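You operate a simulated robot arm through the tools that you are given. There is no shell and no other tool.

You run a simulated robot arm. Do the job below in one go: nothing can be reset, and whatever is moved stays where it is left.

## Task
Pump the froth off the cup under the dome, then vent it and lift the dome to the teal pad.
Fine: shut the vent and pump into the green; the vent ends open and the cup stays on the plate.

The check looks at the end state, three seconds after you hand in, the way a careful person would. Anything else that was tipped, shoved, dropped, spilled or broken makes it a failure.

## Robot
A 6-joint arm with a two-finger parallel gripper, fixed in place. Base frame: the origin is at the foot of the arm, x ahead of it, y to its left, z up; the work surface is at about z = 0.76. Units: m, rad, N and s.
With the tool pointing down near the work surface it reaches from about 0.26 to 0.68 m from the base axis. Its first joint turns from -2.897 to 2.897 rad. Payload 1.57 kg.
The TCP is the grasp point between the finger pads, 0.03 m short of the fingertips. In the tool frame z runs along the fingers and y along their closing line. Largest opening 0.11 m; finger width 0.024, thickness 0.012; the body of the gripper, 0.048 by 0.112 m, starts 0.078 m behind the TCP.
Orientation is that of the tool frame in the base frame, as [roll, pitch, yaw] about the fixed x, y, z axes, in that order (R = Rz(yaw) Ry(pitch) Rx(roll)). With the fingers straight down and closing along the base's y, the tool's x points along the base's -x, its y along +y and its z along -z.

## Interface
- The arm moves only by the tool nudge_tool. Its argument "steps" is a list of rows, each a list of 7 numbers: the shift along the base's x, y, z in units of 250 mm (1.0 is 250 mm), then the turn, a rotation vector about the base's x, y, z in units of 90 degrees (1.0 is 90 degrees), then the opening, from 0 (shut) to 1 (fully open). In form: [[dx, dy, dz, rx, ry, rz, jaw], ...]. A call has 1 to 20 rows; each row is the pose to reach, as a shift and turn from the pose commanded when the call began. A call with a number of a shift or a turn outside -1 to 1 is refused whole. Rows are played at 5 a second. More than 0.05 m and 0.15 rad between two rows, or a gripper value outside its range, and nothing of the call is played. A pose out of reach is approached as far as the arm can. The call stops where the force on the tool passes 60 N (or 10 N more than at its start, if that is more) or the arm is blocked; 0.2 s more then pass. Each finger travels about 0.108 m/s and halts on what it meets, pressing with about 32 N; the grip force reading is that of the motor and also rises with nothing between the fingers. The clock runs only during rows and for 0.2 s after the last one: add rows that repeat a pose to give the fingers time. The reply holds the time, the measured pose of the TCP, the force on the tool along the base axes, the opening and the grip force, in the units named above and with some noise, with the torque about the TCP (base axes, N m) and any sound that the robot's microphone picked up.
- Cameras (640 x 400 px; columns grow to the right, rows downward): "scene" is fixed at [0.4002, -0.6493, 1.5387]; the picture's right is [0.97, 0.25, 0.00], its down [0.10, -0.38, -0.92] and it looks along [-0.23, 0.89, -0.40] (base axes); focal length 322 px, centre (320, 200). "wrist" rides on the gripper at [0.07, 0.016, -0.141] in the tool frame; the picture's right is [-0.23, 0.97, 0.00], its down [-0.86, -0.20, -0.48] and it looks along [-0.47, -0.11, 0.88] (tool axes); focal length 222 px, centre (320, 200). There is no depth. A picture from a camera that has moved, and an enlarged one, comes with that camera's place and axes in the base frame and with its lens.
- capture(camera): a new picture of that camera. No time passes.
- raise_lower(by): slides the trunk up (or, below 0, down) by that many m; the arm rides with it, the base frame stays. It gives what a move gives, with no picture.
- zoom(camera, box): a new picture of the part [left, top, right, bottom] of that camera's present view, enlarged. No time passes.
- finish_job(): hands the job in; it is judged then, once.

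Nothing tells you positions but the pictures and the camera data. Unless the task says otherwise, let go and move clear before handing in.

The tools are called after "Emit:" as name(argument=value, ...) on one line, values as JSON. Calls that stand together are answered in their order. nudge_tool: Moves the arm, as the interface text tells. Its arguments: {"type":"object","properties":{"steps":{"type":"array"}},"required":["steps"]} The other tools are called the same way: raise_lower (by) slides the trunk up or down; capture (camera) takes a picture; zoom (camera, box) takes an enlarged picture of a part of a camera's view; finish_job () hands the job in.

At the start:

```text
clock: 0.0
ee_pos: [0.1299, 0.4527, 1.0893]
tcp_rot: [-3.141, 0.0, 3.141]
ft_force: [-0.4, 1.1, -0.4]
wrist_torque: [0.01, 0.05, 0.0]
finger_gap: 0.1101
finger_force: 0.2
trunk travel left (down, up): [-0.2, 0.39]
```

scene: 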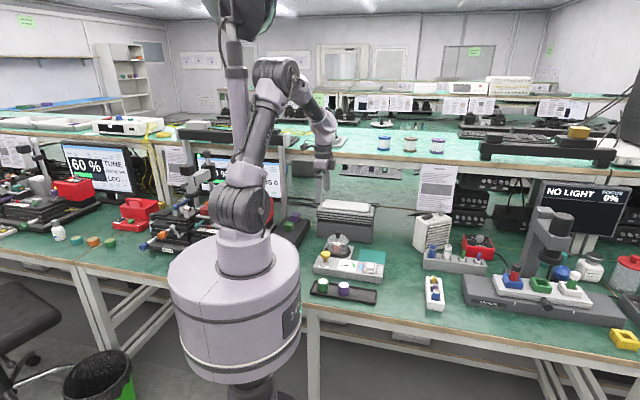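
wrist: 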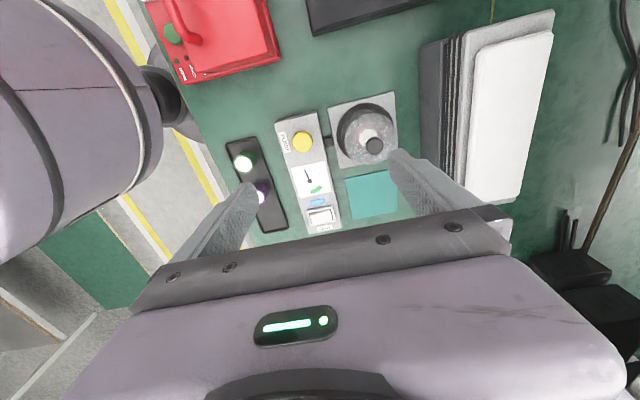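

I see the vacuum station (yellow pump button, gauge, blue vent switch, dome on a plate, teal pad) ahead of the arm. I'll zoom in to locate everything before moving.

Emit:
zoom(camera="scene", box=[290, 210, 410, 310])

Emit:
zoom(camera="wrist", box=[220, 80, 420, 240])

```text
4.00 times, centred on (350, 260) of scene
camera zoom: at [0.4002, -0.6493, 1.5387], right [0.97, 0.25, 0.0], down [0.1, -0.38, -0.92], along [-0.23, 0.89, -0.4], focal length 1286 px, centre (200, -40)
```

zoom: 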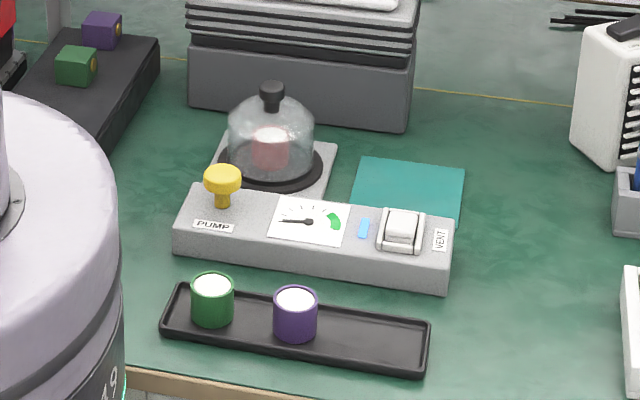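

```text
2.50 times, centred on (320, 160) of wrist
camera zoom: at [0.0597, 0.469, 1.232], right [0.23, 0.97, 0.0], down [0.86, -0.2, 0.48], along [0.47, -0.11, -0.88], focal length 555 px, centre (320, 300)
```

zoom: 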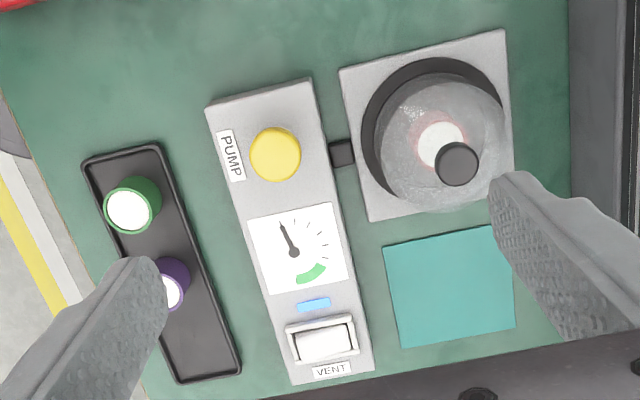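

The station's box runs along x at y≈0.41: pump button near (0.151, 0.414, 0.825), rocker near (0.331, 0.409, 0.805). The dome knob's top is near (0.173, 0.534, 0.868) and the pad near (0.325, 0.535). I'll move closer for a better look at the rocker.

Emit:
nudge_tool(steps=[[0.07, -0.03, -0.11, 0, 0, 0, 1], [0.14, -0.06, -0.22, 0, 0, 0, 1], [0.21, -0.1, -0.33, 0, 0, 0, 1], [0.28, -0.13, -0.44, 0, 0, 0, 1], [0.28, -0.13, -0.44, 0, 0, 0, 1]])

Emit:
capture(camera="wrist")

Emit:
zoom(camera="scene", box=[350, 240, 410, 290])

```text
clock: 1.2
ee_pos: [0.2024, 0.4215, 0.9805]
tcp_rot: [3.141, -0.001, 3.141]
ft_force: [0.5, -0.3, -0.5]
wrist_torque: [0.01, 0.04, 0.03]
finger_gap: 0.1103
finger_force: 0.1
trunk travel left (down, up): [-0.2, 0.39]
```

```text
taken
camera wrist: at [0.1323, 0.4384, 1.1215], right [0.23, 0.97, 0.0], down [0.86, -0.2, 0.48], along [0.47, -0.11, -0.88], focal length 222 px, centre (320, 200)
```

wrist: 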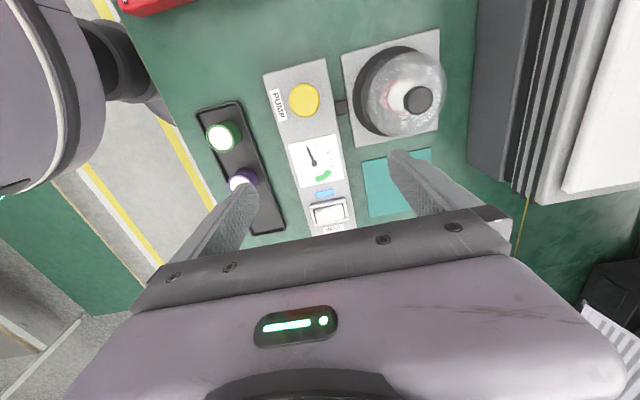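

```text
8.00 times, centred on (380, 265) of scene
camera zoom: at [0.4002, -0.6493, 1.5387], right [0.97, 0.25, 0.0], down [0.1, -0.38, -0.92], along [-0.23, 0.89, -0.4], focal length 2573 px, centre (-160, -320)
```

zoom: 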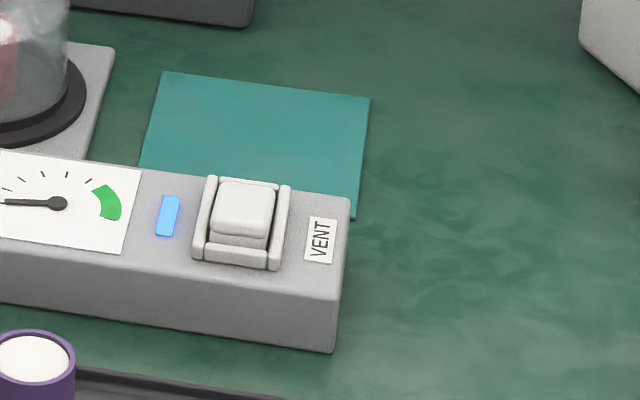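

Emit:
zoom(camera="wrist", box=[280, 130, 376, 240])

Emit:
zoom(camera="wrist", box=[320, 20, 460, 240])

```text
3.64 times, centred on (328, 185) of wrist
camera zoom: at [0.1323, 0.4384, 1.1215], right [0.23, 0.97, 0.0], down [0.86, -0.2, 0.48], along [0.47, -0.11, -0.88], focal length 808 px, centre (291, 254)
```

zoom: 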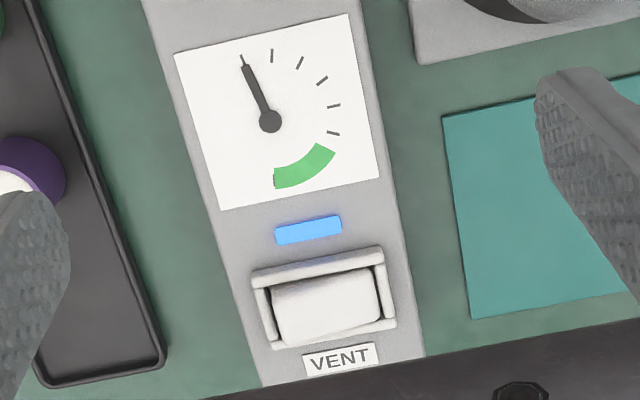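

```text
1.82 times, centred on (390, 130) of wrist
camera zoom: at [0.1323, 0.4384, 1.1215], right [0.23, 0.97, 0.0], down [0.86, -0.2, 0.48], along [0.47, -0.11, -0.88], focal length 404 px, centre (193, 327)
```

zoom: 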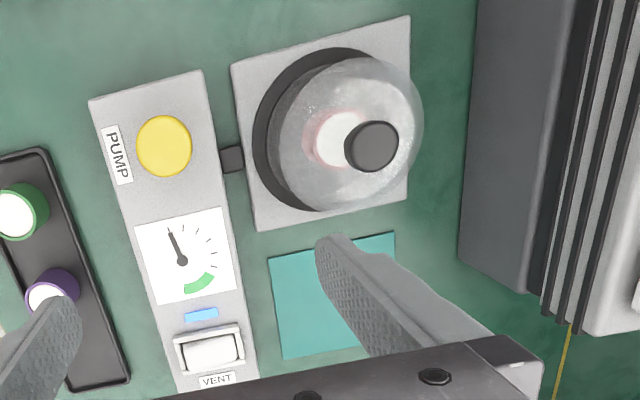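

The rocker's –y end stands raised, so pressing there should flip it. I'll close the fingers, hover over that end, and check alignment.

Emit:
nudge_tool(steps=[[0.13, -0.03, 0, 0, 0, 0, 0.5], [0.26, -0.06, 0, 0, 0, 0, 0], [0.39, -0.09, -0.1, 0, 0, 0, 0], [0.524, -0.122, -0.2, 0, 0, 0, 0], [0.524, -0.122, -0.36, 0, 0, 0, 0], [0.524, -0.122, -0.4, 0, 0, 0, 0], [0.524, -0.122, -0.4, 0, 0, 0, 0]])

Emit:
zoom(camera="scene", box=[330, 220, 410, 290])

Emit:
capture(camera="wrist")

```text
clock: 2.8
ee_pos: [0.3294, 0.386, 0.8802]
tcp_rot: [-3.141, -0.002, -3.141]
ft_force: [0.3, -0.4, -0.2]
wrist_torque: [-0.01, -0.01, 0.03]
finger_gap: 0.0
finger_force: 21.2
trunk travel left (down, up): [-0.2, 0.39]
```

```text
5.71 times, centred on (370, 255) of scene
camera zoom: at [0.4002, -0.6493, 1.5387], right [0.97, 0.25, 0.0], down [0.1, -0.38, -0.92], along [-0.23, 0.89, -0.4], focal length 1838 px, centre (34, -114)
```

zoom: 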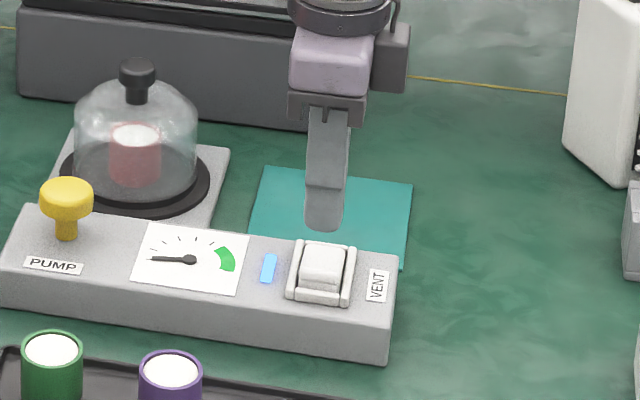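

```text
taken
camera wrist: at [0.2608, 0.4044, 1.022], right [0.23, 0.97, 0.0], down [0.86, -0.2, 0.48], along [0.47, -0.11, -0.88], focal length 222 px, centre (320, 200)
```

wrist: 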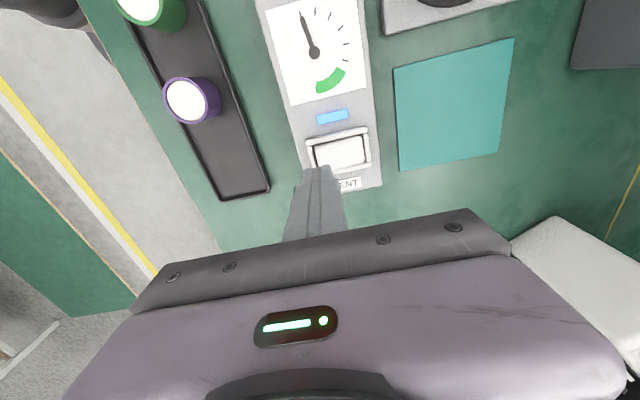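

The vent still reads open-like with the needle at zero. Now I'll press the raised (–y) end gently in small steps.

Emit:
nudge_tool(steps=[[0, 0.024, -0.06, 0, 0, 0, 0], [0, 0.024, -0.1, 0, 0, 0, 0], [0, 0.024, -0.12, 0, 0, 0, 0], [0, 0.024, -0.13, 0, 0, 0, 0], [0, 0.024, -0.14, 0, 0, 0, 0], [0, 0.024, -0.15, 0, 0, 0, 0], [0, 0.024, -0.16, 0, 0, 0, 0]])

Emit:
zoom(camera="scene", box=[330, 220, 410, 290])

```text
clock: 4.4
ee_pos: [0.3291, 0.3947, 0.8394]
tcp_rot: [3.141, 0.001, 3.141]
ft_force: [0.0, 0.6, 0.2]
wrist_torque: [0.02, 0.0, 0.0]
finger_gap: 0.0002
finger_force: 21.4
trunk travel left (down, up): [-0.2, 0.39]
```

```text
5.71 times, centred on (370, 255) of scene
camera zoom: at [0.4002, -0.6493, 1.5387], right [0.97, 0.25, 0.0], down [0.1, -0.38, -0.92], along [-0.23, 0.89, -0.4], focal length 1838 px, centre (34, -114)
```

zoom: 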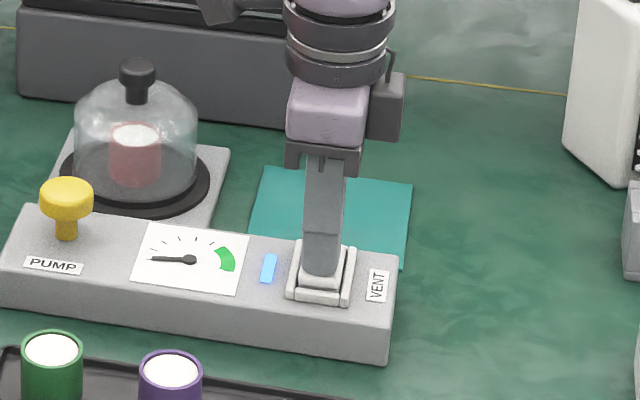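

No contact yet; the tip is just above the paddle. I'll continue down in 1.5 mm steps.

Emit:
nudge_tool(steps=[[0, 0, -0.006, 0, 0, 0, 0], [0, 0, -0.012, 0, 0, 0, 0], [0, 0, -0.018, 0, 0, 0, 0], [0, 0, -0.024, 0, 0, 0, 0]])

Emit:
zoom(camera="scene", box=[350, 240, 410, 290])

```text
clock: 5.4
ee_pos: [0.3295, 0.3923, 0.8389]
tcp_rot: [3.134, 0.004, 3.14]
ft_force: [-5.5, -20.0, 39.4]
wrist_torque: [-0.16, 0.25, 0.04]
finger_gap: 0.0
finger_force: 21.4
trunk travel left (down, up): [-0.2, 0.39]
stopped in row 4: the force on the tool passed its limit at 63 N (the readings are from after the stop); the commanded pose is now the measured one
```

```text
8.00 times, centred on (380, 265) of scene
camera zoom: at [0.4002, -0.6493, 1.5387], right [0.97, 0.25, 0.0], down [0.1, -0.38, -0.92], along [-0.23, 0.89, -0.4], focal length 2573 px, centre (-160, -320)
```

zoom: 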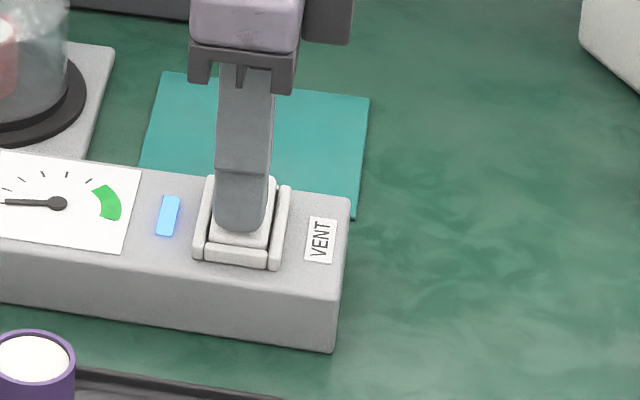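

The push was resisted with a sideways (–y) reaction, which suggests the raised end may be the other one. I'll back off and look closely at the rocker.

Emit:
nudge_tool(steps=[[0, 0, 0.1, 0, 0, 0, 0], [-0.1, 0.03, 0.2, 0, 0, 0, 0], [-0.25, 0.06, 0.2, 0, 0, 0, 0], [-0.4, 0.06, 0.2, 0, 0, 0, 0], [-0.4, 0.06, 0.2, 0, 0, 0, 0]])

Emit:
zoom(camera="wrist", box=[260, 100, 420, 200])

Emit:
zoom(camera="scene", box=[370, 255, 394, 275])

```text
clock: 6.6
ee_pos: [0.2274, 0.4115, 0.8855]
tcp_rot: [3.139, 0.003, 3.141]
ft_force: [0.4, 0.2, 0.7]
wrist_torque: [-0.01, -0.01, 0.0]
finger_gap: 0.0001
finger_force: 21.5
trunk travel left (down, up): [-0.2, 0.39]
```

```text
4.00 times, centred on (340, 150) of wrist
camera zoom: at [0.1592, 0.4272, 1.0268], right [0.23, 0.97, 0.0], down [0.85, -0.2, 0.48], along [0.47, -0.11, -0.88], focal length 888 px, centre (240, 400)
```

zoom: 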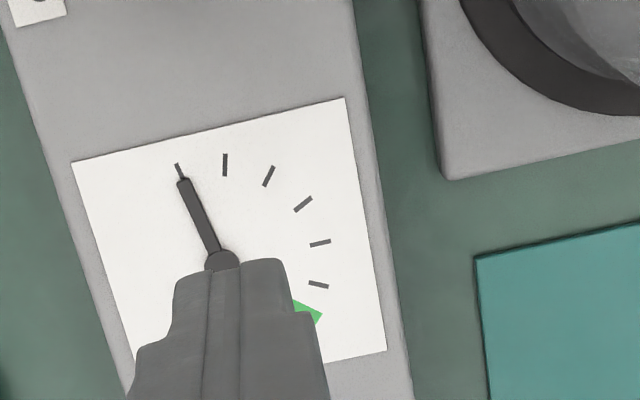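

```text
16.00 times, centred on (382, 265) of scene
camera zoom: at [0.4002, -0.6493, 1.5387], right [0.97, 0.25, 0.0], down [0.1, -0.38, -0.92], along [-0.23, 0.89, -0.4], focal length 5146 px, centre (-672, -840)
```

zoom: 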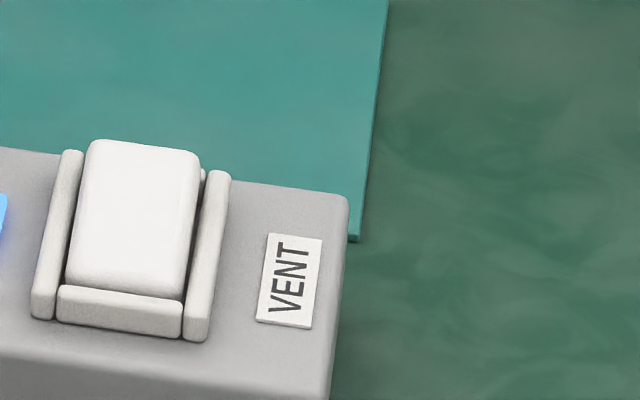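

The rocker has flipped: its +y end now stands up, the –y end is down. I'll check the lamp and gauge, then go to the pump.

Emit:
zoom(camera="scene", box=[310, 220, 410, 290])

```text
5.71 times, centred on (360, 255) of scene
camera zoom: at [0.4002, -0.6493, 1.5387], right [0.97, 0.25, 0.0], down [0.1, -0.38, -0.92], along [-0.23, 0.89, -0.4], focal length 1838 px, centre (91, -114)
```

zoom: 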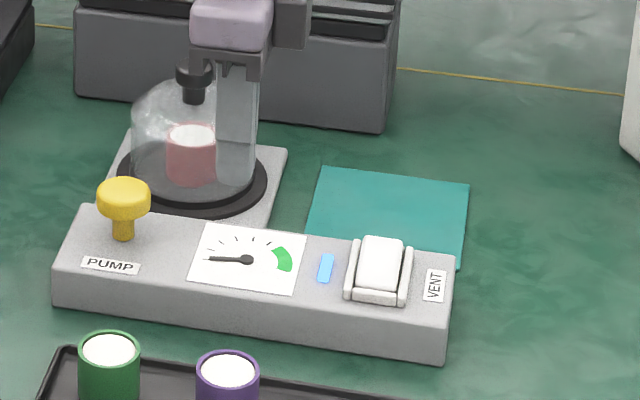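

Now over the pump button at about (0.151, 0.414): hover and check alignment.

Emit:
nudge_tool(steps=[[-0.1, 0.004, 0.04, 0, 0, 0, 0], [-0.2, 0.008, 0.04, 0, 0, 0, 0], [-0.306, 0.01, 0.04, 0, 0, 0, 0], [-0.306, 0.01, -0.04, 0, 0, 0, 0], [-0.306, 0.01, -0.08, 0, 0, 0, 0], [-0.306, 0.01, -0.08, 0, 0, 0, 0]])

Emit:
zoom(camera="scene", box=[310, 220, 410, 290])

Emit:
capture(camera="wrist")

```text
clock: 8.0
ee_pos: [0.1548, 0.4146, 0.8669]
tcp_rot: [3.139, 0.002, -3.141]
ft_force: [-0.7, 0.4, 0.2]
wrist_torque: [0.0, 0.0, -0.02]
finger_gap: 0.0001
finger_force: 21.5
trunk travel left (down, up): [-0.2, 0.39]
```

```text
5.71 times, centred on (360, 255) of scene
camera zoom: at [0.4002, -0.6493, 1.5387], right [0.97, 0.25, 0.0], down [0.1, -0.38, -0.92], along [-0.23, 0.89, -0.4], focal length 1838 px, centre (91, -114)
```

zoom: 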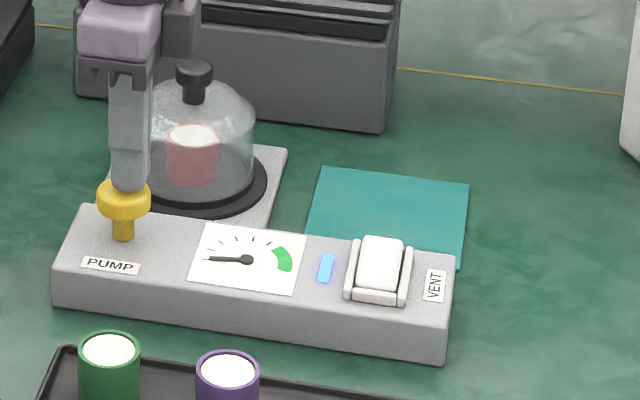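

```text
taken
camera wrist: at [0.085, 0.4309, 1.0076], right [0.23, 0.97, 0.0], down [0.85, -0.2, 0.48], along [0.47, -0.11, -0.88], focal length 222 px, centre (320, 200)
```

wrist: 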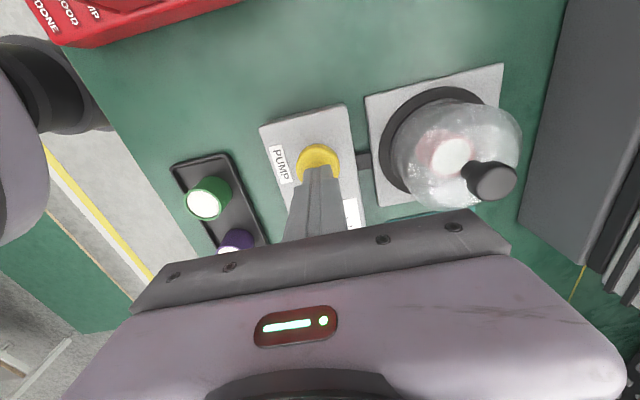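

Alignment is nearly right (4 mm too far +x). I'll shift and make one careful stroke to learn the pump's feel.

Emit:
nudge_tool(steps=[[-0.016, 0, -0.02, 0, 0, 0, 0], [-0.016, 0, -0.04, 0, 0, 0, 0], [-0.016, 0, -0.05, 0, 0, 0, 0], [-0.016, 0, -0.06, 0, 0, 0, 0], [-0.016, 0, -0.07, 0, 0, 0, 0], [-0.016, 0, -0.08, 0, 0, 0, 0]])

Emit:
zoom(camera="scene", box=[310, 220, 410, 290])

```text
clock: 9.4
ee_pos: [0.1498, 0.4135, 0.8444]
tcp_rot: [3.139, 0.003, -3.14]
ft_force: [-1.3, 1.4, 5.0]
wrist_torque: [0.06, 0.08, 0.0]
finger_gap: 0.0
finger_force: 21.2
trunk travel left (down, up): [-0.2, 0.39]
```

```text
5.71 times, centred on (360, 255) of scene
camera zoom: at [0.4002, -0.6493, 1.5387], right [0.97, 0.25, 0.0], down [0.1, -0.38, -0.92], along [-0.23, 0.89, -0.4], focal length 1838 px, centre (91, -114)
```

zoom: 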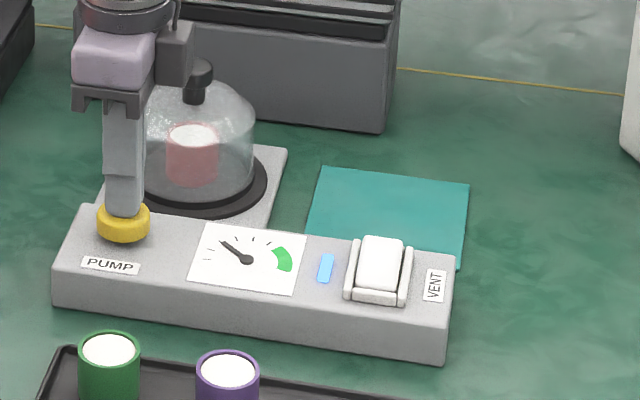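

The needle moved up, so the vent is shut and the stroke works. I'll release and check whether the gauge holds.

Emit:
nudge_tool(steps=[[0, 0, 0.04, 0, 0, 0, 0], [0, 0, 0.08, 0, 0, 0, 0], [0, 0, 0.08, 0, 0, 0, 0]])

Emit:
zoom(camera="scene", box=[310, 220, 370, 270])

```text
clock: 10.2
ee_pos: [0.1505, 0.4114, 0.866]
tcp_rot: [3.138, 0.0, 3.141]
ft_force: [-1.0, 0.1, -0.9]
wrist_torque: [0.02, -0.02, 0.0]
finger_gap: 0.0
finger_force: 21.1
trunk travel left (down, up): [-0.2, 0.39]
```

```text
8.00 times, centred on (340, 245) of scene
camera zoom: at [0.4002, -0.6493, 1.5387], right [0.97, 0.25, 0.0], down [0.1, -0.38, -0.92], along [-0.23, 0.89, -0.4], focal length 2573 px, centre (160, -160)
```

zoom: 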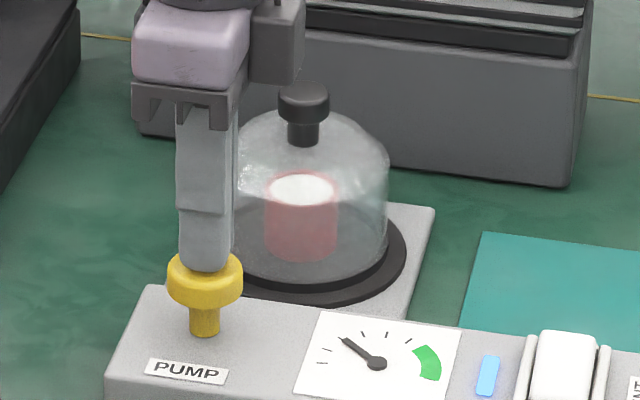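

The gauge holds at tick 2 after one stroke. Second stroke now.

Emit:
nudge_tool(steps=[[0, 0, -0.03, 0, 0, 0, 0], [0, 0, -0.05, 0, 0, 0, 0], [0, 0, -0.07, 0, 0, 0, 0], [0, 0, -0.088, 0, 0, 0, 0], [0, 0, -0.04, 0, 0, 0, 0], [0, 0, 0, 0, 0, 0, 0], [0, 0, 0, 0, 0, 0, 0]])

Emit:
zoom(camera="scene", box=[310, 220, 370, 270])

```text
clock: 11.8
ee_pos: [0.1503, 0.4142, 0.8677]
tcp_rot: [3.138, 0.002, -3.141]
ft_force: [0.2, 0.7, -0.6]
wrist_torque: [-0.01, 0.0, 0.0]
finger_gap: 0.0
finger_force: 21.4
trunk travel left (down, up): [-0.2, 0.39]
```

```text
8.00 times, centred on (340, 245) of scene
camera zoom: at [0.4002, -0.6493, 1.5387], right [0.97, 0.25, 0.0], down [0.1, -0.38, -0.92], along [-0.23, 0.89, -0.4], focal length 2573 px, centre (160, -160)
```

zoom: 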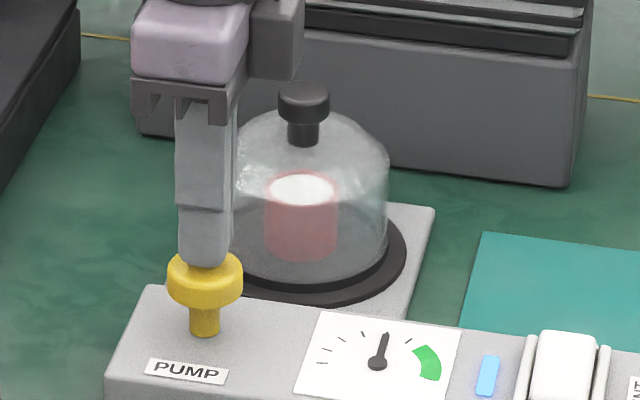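

Needle at tick 4; each stroke adds about two ticks and the green starts near 5.5. Third stroke.

Emit:
nudge_tool(steps=[[0, 0, -0.03, 0, 0, 0, 0], [0, 0, -0.05, 0, 0, 0, 0], [0, 0, -0.07, 0, 0, 0, 0], [0, 0, -0.092, 0, 0, 0, 0], [0, 0, -0.04, 0, 0, 0, 0], [0, 0, 0, 0, 0, 0, 0], [0, 0, 0, 0, 0, 0, 0]])

Emit:
zoom(camera="scene", box=[310, 220, 370, 270])

```text
clock: 13.4
ee_pos: [0.15, 0.4127, 0.8654]
tcp_rot: [3.138, 0.004, 3.14]
ft_force: [0.4, -0.4, -0.1]
wrist_torque: [0.01, -0.02, 0.01]
finger_gap: 0.0
finger_force: 21.1
trunk travel left (down, up): [-0.2, 0.39]
```

```text
8.00 times, centred on (340, 245) of scene
camera zoom: at [0.4002, -0.6493, 1.5387], right [0.97, 0.25, 0.0], down [0.1, -0.38, -0.92], along [-0.23, 0.89, -0.4], focal length 2573 px, centre (160, -160)
```

zoom: 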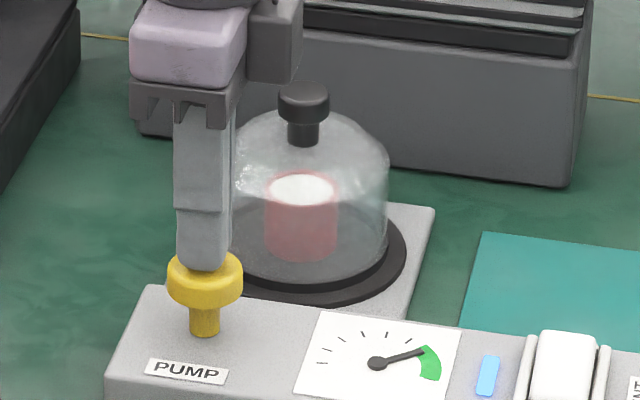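

The needle is just inside the green. I'll look closely, and wait briefly to see if it holds and the froth goes down.

Emit:
zoom(camera="scene", box=[346, 256, 370, 272])

Emit:
zoom(camera="scene", box=[330, 228, 360, 258])

Emit:
nudge_tool(steps=[[0, 0, 0, 0, 0, 0, 0], [0, 0, 0, 0, 0, 0, 0], [0, 0, 0, 0, 0, 0, 0], [0, 0, 0, 0, 0, 0, 0], [0, 0, 0, 0, 0, 0, 0]])

Emit:
zoom(camera="scene", box=[346, 256, 370, 272])

Emit:
zoom(camera="scene", box=[330, 228, 360, 258])

```text
16.00 times, centred on (358, 264) of scene
camera zoom: at [0.4002, -0.6493, 1.5387], right [0.97, 0.25, 0.0], down [0.1, -0.38, -0.92], along [-0.23, 0.89, -0.4], focal length 5146 px, centre (-288, -824)
```

zoom: 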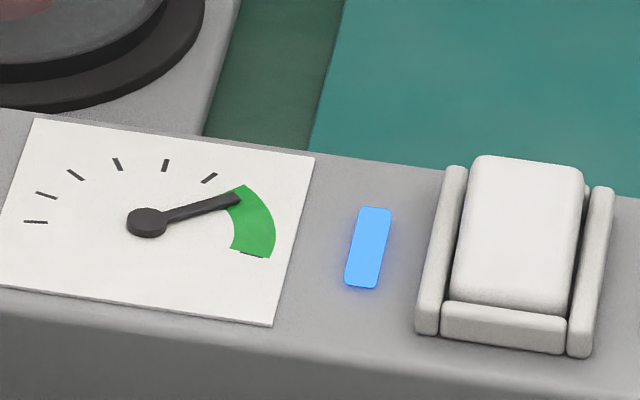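

```text
13.33 times, centred on (345, 243) of scene
camera zoom: at [0.4002, -0.6493, 1.5387], right [0.97, 0.25, 0.0], down [0.1, -0.38, -0.92], along [-0.23, 0.89, -0.4], focal length 4288 px, centre (-13, -373)
```

zoom: 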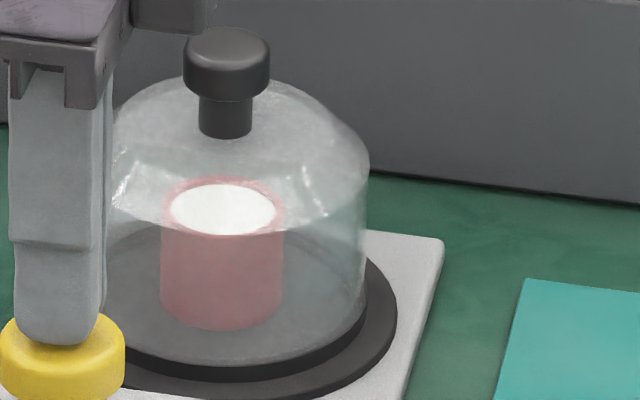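

```text
clock: 14.6
ee_pos: [0.1495, 0.4127, 0.8659]
tcp_rot: [3.138, 0.004, 3.142]
ft_force: [-0.8, -0.4, -0.4]
wrist_torque: [-0.02, -0.04, 0.02]
finger_gap: 0.0
finger_force: 21.1
trunk travel left (down, up): [-0.2, 0.39]
```

```text
16.00 times, centred on (358, 264) of scene
camera zoom: at [0.4002, -0.6493, 1.5387], right [0.97, 0.25, 0.0], down [0.1, -0.38, -0.92], along [-0.23, 0.89, -0.4], focal length 5146 px, centre (-288, -824)
```

zoom: 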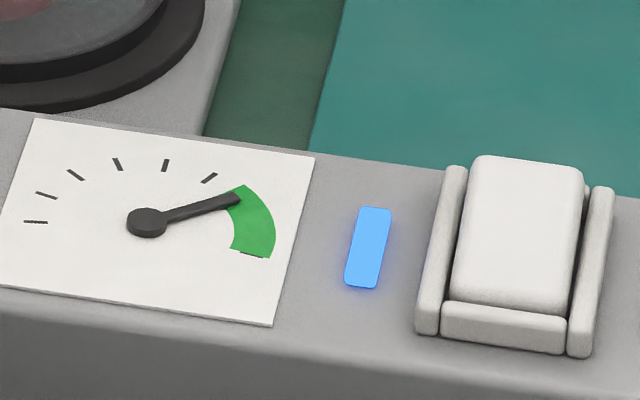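

```text
13.33 times, centred on (345, 243) of scene
camera zoom: at [0.4002, -0.6493, 1.5387], right [0.97, 0.25, 0.0], down [0.1, -0.38, -0.92], along [-0.23, 0.89, -0.4], focal length 4288 px, centre (-13, -373)
```

zoom: 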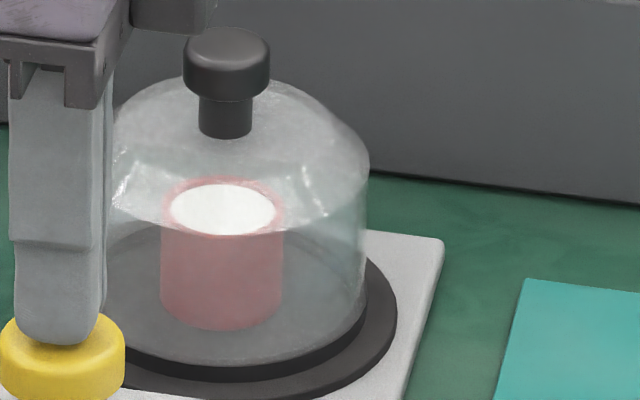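

The gauge is steady about half a tick inside the green. The white froth still looks unchanged, so I'll wait a few seconds and compare.

Emit:
nudge_tool(steps=[[0, 0, 0.02, 0, 0, 0, 0], [0, 0, 0.04, 0, 0, 0, 0], [0, 0, 0.04, 0, 0, 0, 0], [0, 0, 0.04, 0, 0, 0, 0], [0, 0, 0.04, 0, 0, 0, 0], [0, 0, 0.04, 0, 0, 0, 0], [0, 0, 0.04, 0, 0, 0, 0], [0, 0, 0.04, 0, 0, 0, 0], [0, 0, 0.04, 0, 0, 0, 0], [0, 0, 0.04, 0, 0, 0, 0], [0, 0, 0.04, 0, 0, 0, 0], [0, 0, 0.04, 0, 0, 0, 0], [0, 0, 0.04, 0, 0, 0, 0], [0, 0, 0.04, 0, 0, 0, 0], [0, 0, 0.04, 0, 0, 0, 0]])

Emit:
zoom(camera="scene", box=[310, 220, 370, 270])

Emit:
zoom(camera="scene", box=[330, 228, 360, 258])

Emit:
capture(camera="wrist")

```text
clock: 17.8
ee_pos: [0.1505, 0.4124, 0.8769]
tcp_rot: [3.139, 0.001, 3.141]
ft_force: [0.1, -0.2, 0.4]
wrist_torque: [-0.01, 0.0, 0.02]
finger_gap: 0.0
finger_force: 21.5
trunk travel left (down, up): [-0.2, 0.39]
```

```text
8.00 times, centred on (340, 245) of scene
camera zoom: at [0.4002, -0.6493, 1.5387], right [0.97, 0.25, 0.0], down [0.1, -0.38, -0.92], along [-0.23, 0.89, -0.4], focal length 2573 px, centre (160, -160)
```

zoom: 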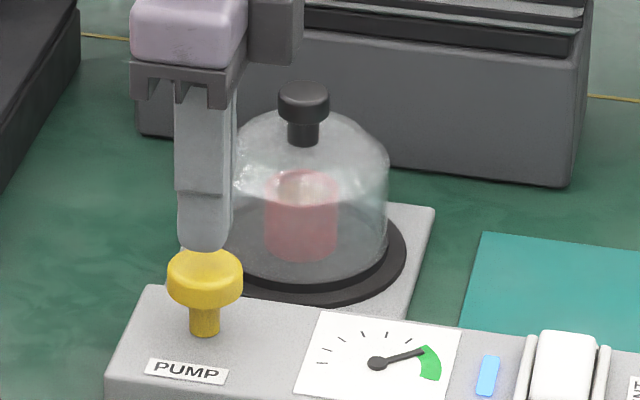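

```text
13.33 times, centred on (345, 243) of scene
camera zoom: at [0.4002, -0.6493, 1.5387], right [0.97, 0.25, 0.0], down [0.1, -0.38, -0.92], along [-0.23, 0.89, -0.4], focal length 4288 px, centre (-13, -373)
```

zoom: 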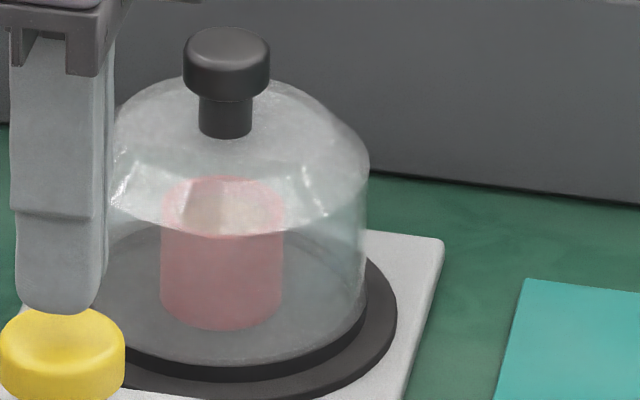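

```text
taken
camera wrist: at [0.0806, 0.4293, 1.0173], right [0.23, 0.97, 0.0], down [0.85, -0.2, 0.48], along [0.47, -0.11, -0.88], focal length 222 px, centre (320, 200)
```

wrist: 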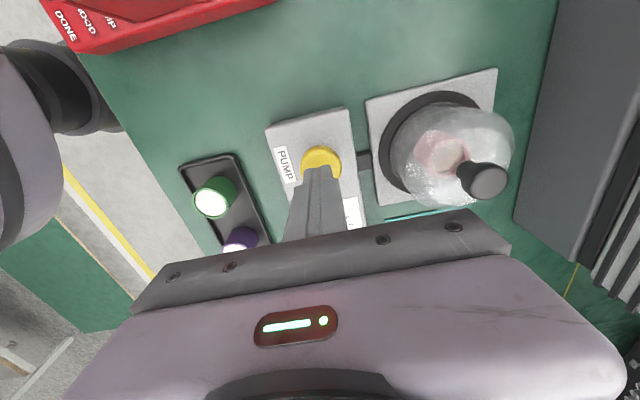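

The froth has collapsed in the cup. I'll wait a little longer to be sure it is all gone before venting.

Emit:
nudge_tool(steps=[[0, 0, 0.04, 0, 0, 0, 0], [0, 0, 0.08, 0, 0, 0, 0], [0, 0, 0.08, 0, 0, 0, 0], [0, 0, 0.08, 0, 0, 0, 0], [0, 0, 0.08, 0, 0, 0, 0], [0, 0, 0.08, 0, 0, 0, 0], [0, 0, 0.08, 0, 0, 0, 0], [0, 0, 0.08, 0, 0, 0, 0], [0, 0, 0.08, 0, 0, 0, 0], [0, 0, 0.08, 0, 0, 0, 0], [0, 0, 0.08, 0, 0, 0, 0], [0, 0, 0.08, 0, 0, 0, 0], [0, 0, 0.08, 0, 0, 0, 0], [0, 0, 0.08, 0, 0, 0, 0], [0, 0, 0.08, 0, 0, 0, 0], [0, 0, 0.08, 0, 0, 0, 0], [0, 0, 0.08, 0, 0, 0, 0]])

Emit:
zoom(camera="scene", box=[330, 228, 360, 258])

Emit:
zoom(camera="scene", box=[346, 256, 370, 272])

```text
clock: 21.4
ee_pos: [0.1504, 0.4124, 0.8937]
tcp_rot: [3.138, 0.004, -3.141]
ft_force: [0.3, 0.2, -0.5]
wrist_torque: [0.02, -0.01, -0.02]
finger_gap: 0.0
finger_force: 21.8
trunk travel left (down, up): [-0.2, 0.39]
```

```text
13.33 times, centred on (345, 243) of scene
camera zoom: at [0.4002, -0.6493, 1.5387], right [0.97, 0.25, 0.0], down [0.1, -0.38, -0.92], along [-0.23, 0.89, -0.4], focal length 4288 px, centre (-13, -373)
```

zoom: 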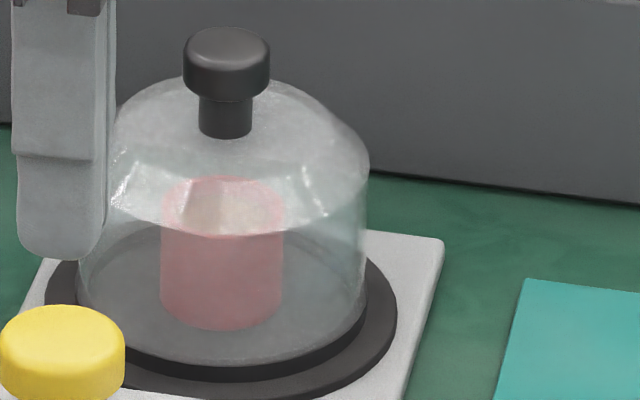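

```text
16.00 times, centred on (358, 264) of scene
camera zoom: at [0.4002, -0.6493, 1.5387], right [0.97, 0.25, 0.0], down [0.1, -0.38, -0.92], along [-0.23, 0.89, -0.4], focal length 5146 px, centre (-288, -824)
```

zoom: 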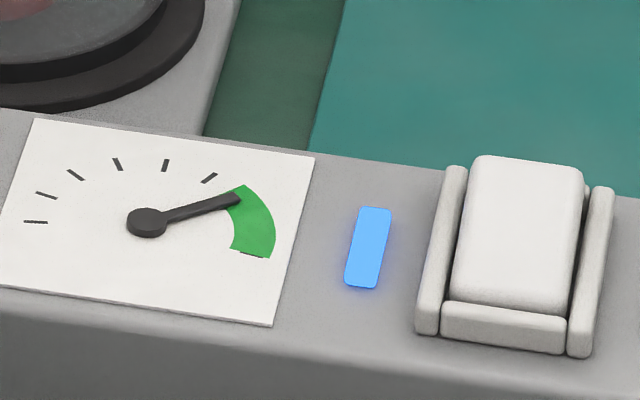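

The froth is gone and the gauge still holds in the green. Now I'll open the vent by pressing the rocker's raised +y end, near (0.330, 0.425).

Emit:
nudge_tool(steps=[[0.18, 0.01, 0, 0, 0, 0, 0], [0.36, 0.02, 0, 0, 0, 0, 0], [0.54, 0.035, 0, 0, 0, 0, 0], [0.718, 0.052, 0, 0, 0, 0, 0], [0.718, 0.052, -0.1, 0, 0, 0, 0], [0.718, 0.052, -0.17, 0, 0, 0, 0], [0.718, 0.052, -0.17, 0, 0, 0, 0]])

Emit:
zoom(camera="scene", box=[350, 240, 410, 290])

```text
clock: 23.0
ee_pos: [0.3291, 0.428, 0.8539]
tcp_rot: [3.138, 0.001, -3.141]
ft_force: [0.1, 0.0, -0.6]
wrist_torque: [0.03, 0.0, -0.01]
finger_gap: 0.0
finger_force: 21.7
trunk travel left (down, up): [-0.2, 0.39]
```

```text
8.00 times, centred on (380, 265) of scene
camera zoom: at [0.4002, -0.6493, 1.5387], right [0.97, 0.25, 0.0], down [0.1, -0.38, -0.92], along [-0.23, 0.89, -0.4], focal length 2573 px, centre (-160, -320)
```

zoom: 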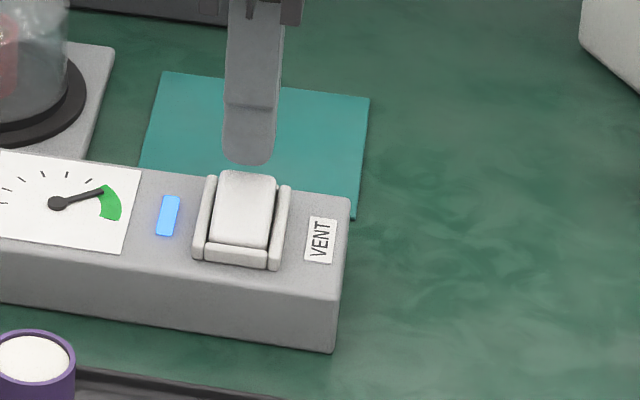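

Aligned over the raised end. Pressing down gently.

Emit:
nudge_tool(steps=[[0, 0, -0.02, 0, 0, 0, 0], [0, 0, -0.032, 0, 0, 0, 0], [0, 0, -0.042, 0, 0, 0, 0], [0, 0, -0.05, 0, 0, 0, 0], [0, 0, -0.058, 0, 0, 0, 0], [0, 0, -0.066, 0, 0, 0, 0], [0, 0, -0.072, 0, 0, 0, 0]])

Emit:
zoom(camera="scene", box=[350, 240, 410, 290])

```text
clock: 24.6
ee_pos: [0.3301, 0.4277, 0.8371]
tcp_rot: [3.135, 0.006, -3.14]
ft_force: [0.6, 1.2, 24.0]
wrist_torque: [-0.25, 0.06, 0.0]
finger_gap: 0.0
finger_force: 21.4
trunk travel left (down, up): [-0.2, 0.39]
```

```text
8.00 times, centred on (380, 265) of scene
camera zoom: at [0.4002, -0.6493, 1.5387], right [0.97, 0.25, 0.0], down [0.1, -0.38, -0.92], along [-0.23, 0.89, -0.4], focal length 2573 px, centre (-160, -320)
```

zoom: 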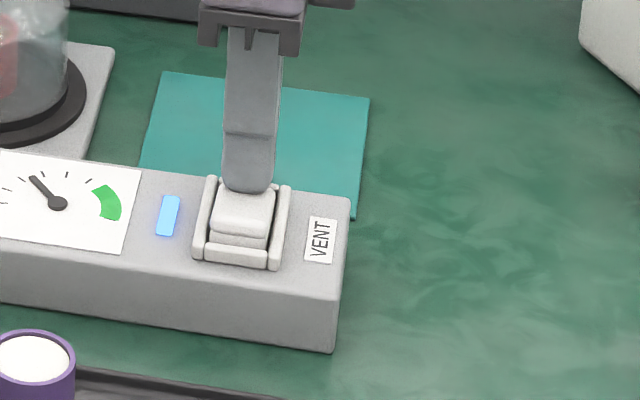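

The rocker flipped and the needle is falling. I'll lift off and let the pressure vent fully.

Emit:
nudge_tool(steps=[[0, 0, 0.1, 0, 0, 0, 0], [0, 0, 0.25, 0, 0, 0, 0], [0, 0, 0.4, 0, 0, 0, 0], [0, 0, 0.52, 0, 0, 0, 0], [-0.2, 0.05, 0.52, 0, 0, 0, 0.5], [-0.35, 0.1, 0.52, 0, 0, 0, 1], [-0.5, 0.2, 0.52, 0, 0, 0, 1], [-0.63, 0.3, 0.52, 0, 0, 0, 1], [-0.63, 0.42, 0.52, 0, 0, 0, 1], [-0.63, 0.42, 0.52, 0, 0, 0, 1]])

Emit:
zoom(camera="scene", box=[310, 210, 410, 290])

Emit:
capture(camera="wrist")

```text
refused: row 5 steps farther than a row can; nothing moved
```

```text
5.00 times, centred on (360, 250) of scene
camera zoom: at [0.4002, -0.6493, 1.5387], right [0.97, 0.25, 0.0], down [0.1, -0.38, -0.92], along [-0.23, 0.89, -0.4], focal length 1608 px, centre (120, -50)
```

zoom: 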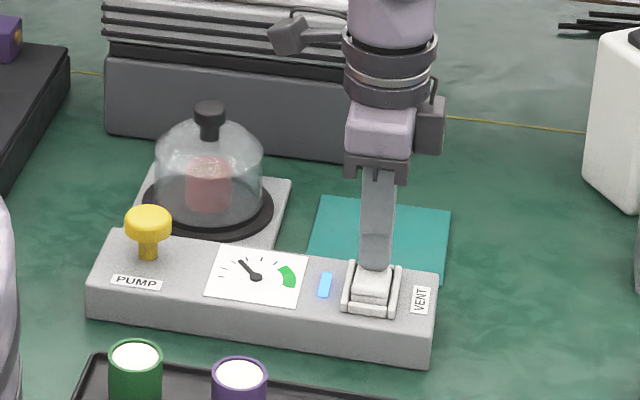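

```text
taken
camera wrist: at [0.2598, 0.4432, 0.9793], right [0.23, 0.97, 0.01], down [0.85, -0.2, 0.48], along [0.47, -0.1, -0.88], focal length 222 px, centre (320, 200)
```

wrist: 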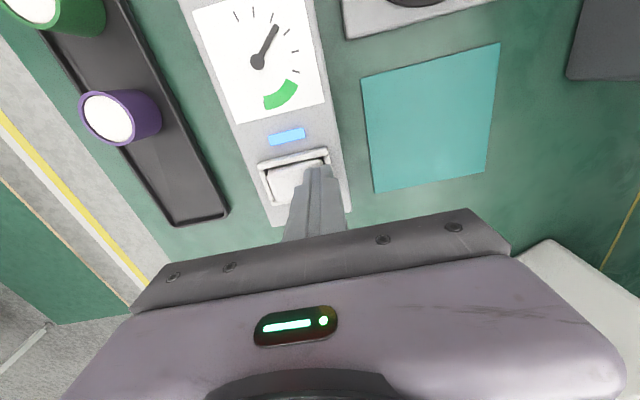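

Venting continues. Re-planning with shorter steps: rise, then go to a hover beside/above the dome knob with jaws half open.

Emit:
nudge_tool(steps=[[0, 0, 0.1, 0, 0, 0, 0], [0, 0, 0.25, 0, 0, 0, 0], [0, 0, 0.4, 0, 0, 0, 0], [0, 0, 0.49, 0, 0, 0, 0], [-0.13, 0.08, 0.49, 0, 0, 0, 0.3], [-0.26, 0.16, 0.49, 0, 0, 0, 0.6], [-0.39, 0.25, 0.49, 0, 0, 0, 0.6], [-0.52, 0.34, 0.49, 0, 0, 0, 0.6], [-0.628, 0.425, 0.49, 0, 0, 0, 0.6], [-0.628, 0.425, 0.49, 0, 0, 0, 0.6], [-0.628, 0.425, 0.49, 0, 0, 0, 0.6]])

Emit:
zoom(camera="scene", box=[310, 210, 410, 290])

Emit:
capture(camera="wrist")

```text
clock: 27.0
ee_pos: [0.1753, 0.5341, 0.9586]
tcp_rot: [3.138, 0.002, -3.14]
ft_force: [-0.2, -0.6, -0.5]
wrist_torque: [0.01, 0.0, -0.01]
finger_gap: 0.066
finger_force: 0.1
trunk travel left (down, up): [-0.2, 0.39]
```

```text
5.00 times, centred on (360, 250) of scene
camera zoom: at [0.4002, -0.6493, 1.5387], right [0.97, 0.25, 0.0], down [0.1, -0.38, -0.92], along [-0.23, 0.89, -0.4], focal length 1608 px, centre (120, -50)
```

zoom: 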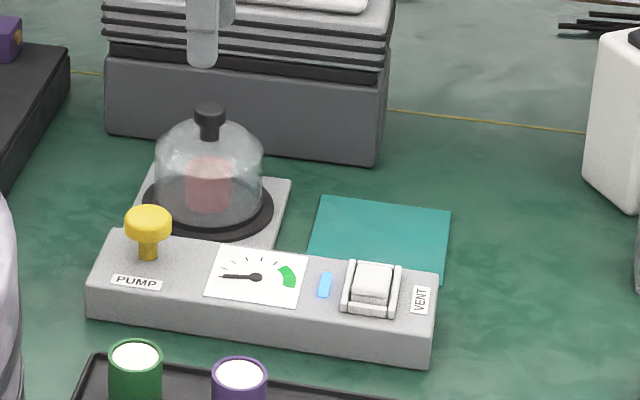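

```text
taken
camera wrist: at [0.1054, 0.5508, 1.0998], right [0.23, 0.97, 0.0], down [0.85, -0.2, 0.48], along [0.47, -0.11, -0.88], focal length 222 px, centre (320, 200)
```

wrist: 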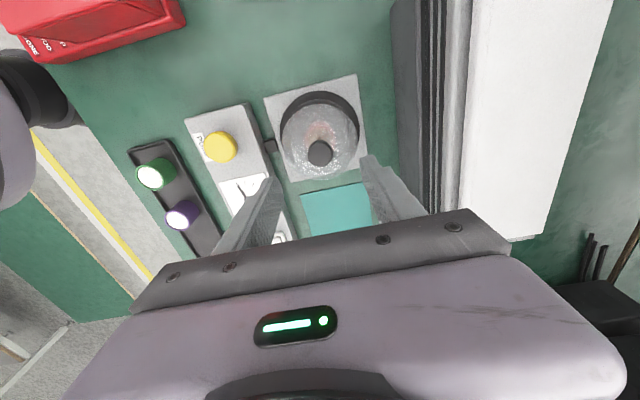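

The gauge is back at zero and the knob sits at about (0.174, 0.535). I'll descend partway and check from the scene camera that the fingers straddle the knob.

Emit:
nudge_tool(steps=[[-0.005, 0.002, -0.1, 0, 0, 0, 0.6], [-0.005, 0.002, -0.18, 0, 0, 0, 0.6], [-0.005, 0.002, -0.22, 0, 0, 0, 0.6], [-0.005, 0.002, -0.22, 0, 0, 0, 0.6]])

Emit:
zoom(camera="scene", box=[320, 210, 370, 260])

Emit:
zoom(camera="wrist", box=[240, 80, 440, 240])

```text
clock: 28.0
ee_pos: [0.1712, 0.5333, 0.9029]
tcp_rot: [3.138, 0.004, 3.14]
ft_force: [0.6, -1.1, 0.1]
wrist_torque: [0.01, 0.02, 0.01]
finger_gap: 0.0661
finger_force: 0.0
trunk travel left (down, up): [-0.2, 0.39]
```

```text
8.00 times, centred on (345, 235) of scene
camera zoom: at [0.4002, -0.6493, 1.5387], right [0.97, 0.25, 0.0], down [0.1, -0.38, -0.92], along [-0.23, 0.89, -0.4], focal length 2573 px, centre (120, -80)
```

zoom: 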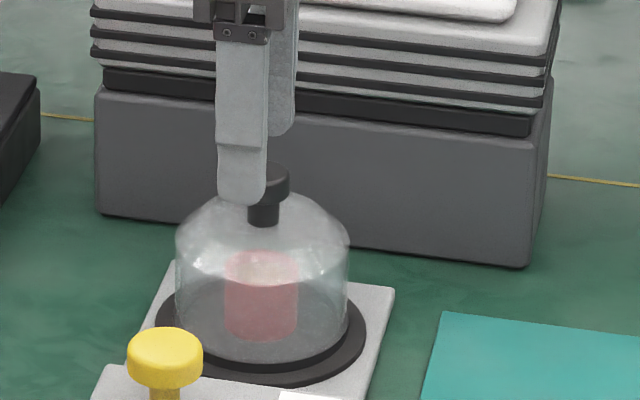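

```text
2.50 times, centred on (340, 160) of wrist
camera zoom: at [0.1014, 0.5501, 1.0442], right [0.23, 0.97, 0.0], down [0.85, -0.2, 0.48], along [0.47, -0.11, -0.88], focal length 555 px, centre (270, 300)
```

zoom: 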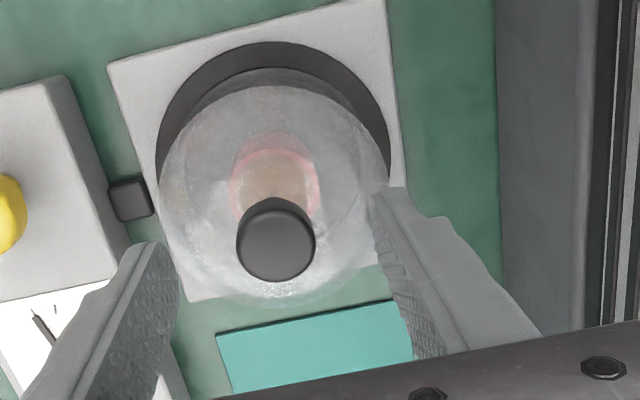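

The knob is centred between the fingers within about 2 mm. I'll descend so the pads cover the knob cap and close.

Emit:
nudge_tool(steps=[[0.008, 0.005, -0.04, 0, 0, 0, 0.6], [0.008, 0.005, -0.08, 0, 0, 0, 0.6], [0.008, 0.005, -0.11, 0, 0, 0, 0.6], [0.008, 0.005, -0.11, 0, 0, 0, 0.45], [0.008, 0.005, -0.11, 0, 0, 0, 0.35], [0.008, 0.005, -0.11, 0, 0, 0, 0.25], [0.008, 0.005, -0.11, 0, 0, 0, 0.15], [0.008, 0.005, -0.11, 0, 0, 0, 0.05], [0.008, 0.005, -0.11, 0, 0, 0, 0.05]])

Emit:
zoom(camera="scene", box=[320, 210, 370, 260])

Emit:
zoom(camera="wrist", box=[240, 80, 440, 240])

```text
clock: 30.0
ee_pos: [0.1727, 0.5342, 0.876]
tcp_rot: [3.139, 0.004, 3.142]
ft_force: [-0.4, 0.5, 0.5]
wrist_torque: [-0.02, -0.02, -0.01]
finger_gap: 0.0271
finger_force: 32.1
trunk travel left (down, up): [-0.2, 0.39]
```

```text
8.00 times, centred on (345, 235) of scene
camera zoom: at [0.4002, -0.6493, 1.5387], right [0.97, 0.25, 0.0], down [0.1, -0.38, -0.92], along [-0.23, 0.89, -0.4], focal length 2573 px, centre (120, -80)
```

zoom: 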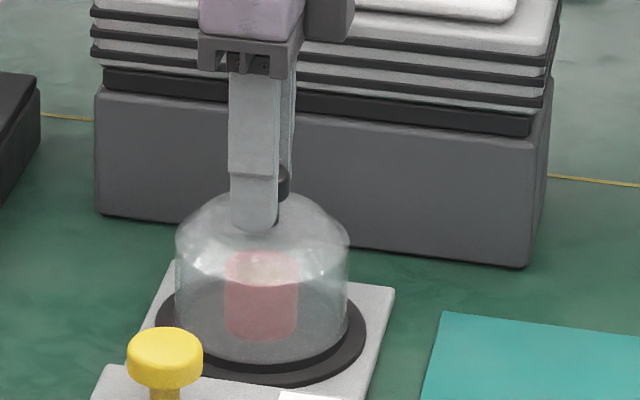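

```text
2.50 times, centred on (340, 160) of wrist
camera zoom: at [0.1041, 0.5507, 1.0171], right [0.23, 0.97, 0.0], down [0.85, -0.2, 0.48], along [0.47, -0.11, -0.88], focal length 555 px, centre (270, 300)
```

zoom: 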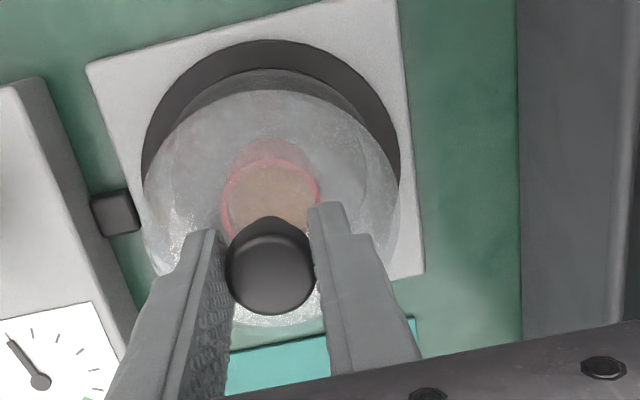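

Grip is firm on the knob (gap 27 mm). Now a slow straight lift, a little at first.

Emit:
nudge_tool(steps=[[0, 0, 0.01, 0, 0, 0, 0.05], [0, 0, 0.02, 0, 0, 0, 0.05], [0, 0, 0.04, 0, 0, 0, 0.05], [0, 0, 0.06, 0, 0, 0, 0.05], [0, 0, 0.08, 0, 0, 0, 0.05]])

Emit:
zoom(camera="scene", box=[320, 210, 370, 260])

```text
clock: 31.2
ee_pos: [0.1734, 0.5349, 0.8942]
tcp_rot: [3.137, 0.004, 3.14]
ft_force: [0.5, 0.3, -0.9]
wrist_torque: [0.02, -0.02, 0.0]
finger_gap: 0.0269
finger_force: 32.2
trunk travel left (down, up): [-0.2, 0.39]
```

```text
8.00 times, centred on (345, 235) of scene
camera zoom: at [0.4002, -0.6493, 1.5387], right [0.97, 0.25, 0.0], down [0.1, -0.38, -0.92], along [-0.23, 0.89, -0.4], focal length 2573 px, centre (120, -80)
```

zoom: 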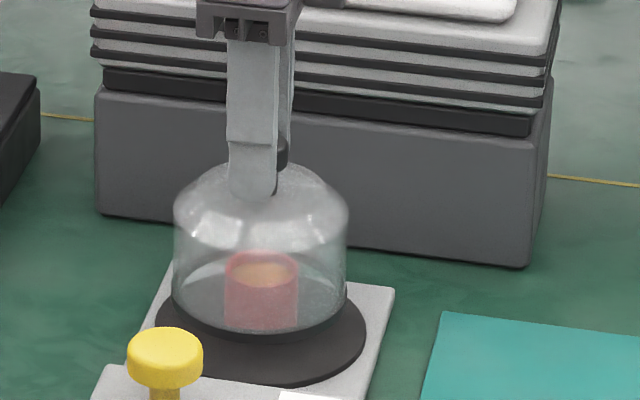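

The dome comes away cleanly and the cup stays. Lifting on until the rim is well above the cup.

Emit:
nudge_tool(steps=[[0, 0, 0.06, 0, 0, 0, 0.05], [0, 0, 0.12, 0, 0, 0, 0.05], [0, 0, 0.18, 0, 0, 0, 0.05], [0, 0, 0.24, 0, 0, 0, 0.05], [0, 0, 0.3, 0, 0, 0, 0.05], [0, 0, 0.36, 0, 0, 0, 0.05], [0, 0, 0.36, 0, 0, 0, 0.05]])

Emit:
zoom(camera="scene", box=[310, 190, 410, 270])

```text
clock: 32.8
ee_pos: [0.1739, 0.5356, 0.985]
tcp_rot: [3.138, 0.005, -3.141]
ft_force: [-0.8, 0.4, -1.4]
wrist_torque: [0.03, -0.01, -0.04]
finger_gap: 0.0267
finger_force: 32.0
trunk travel left (down, up): [-0.2, 0.39]
```

```text
5.00 times, centred on (360, 230) of scene
camera zoom: at [0.4002, -0.6493, 1.5387], right [0.97, 0.25, 0.0], down [0.1, -0.38, -0.92], along [-0.23, 0.89, -0.4], focal length 1608 px, centre (120, 50)
```

zoom: 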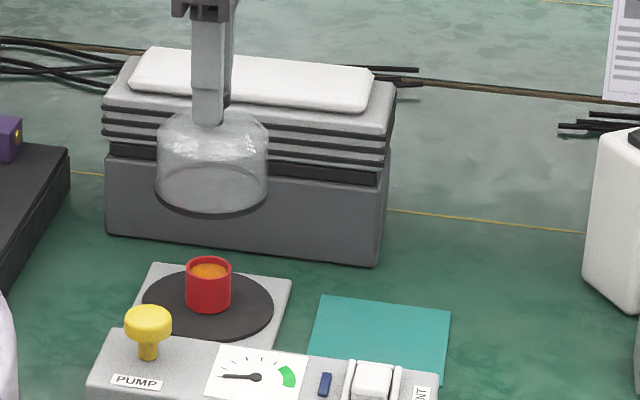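

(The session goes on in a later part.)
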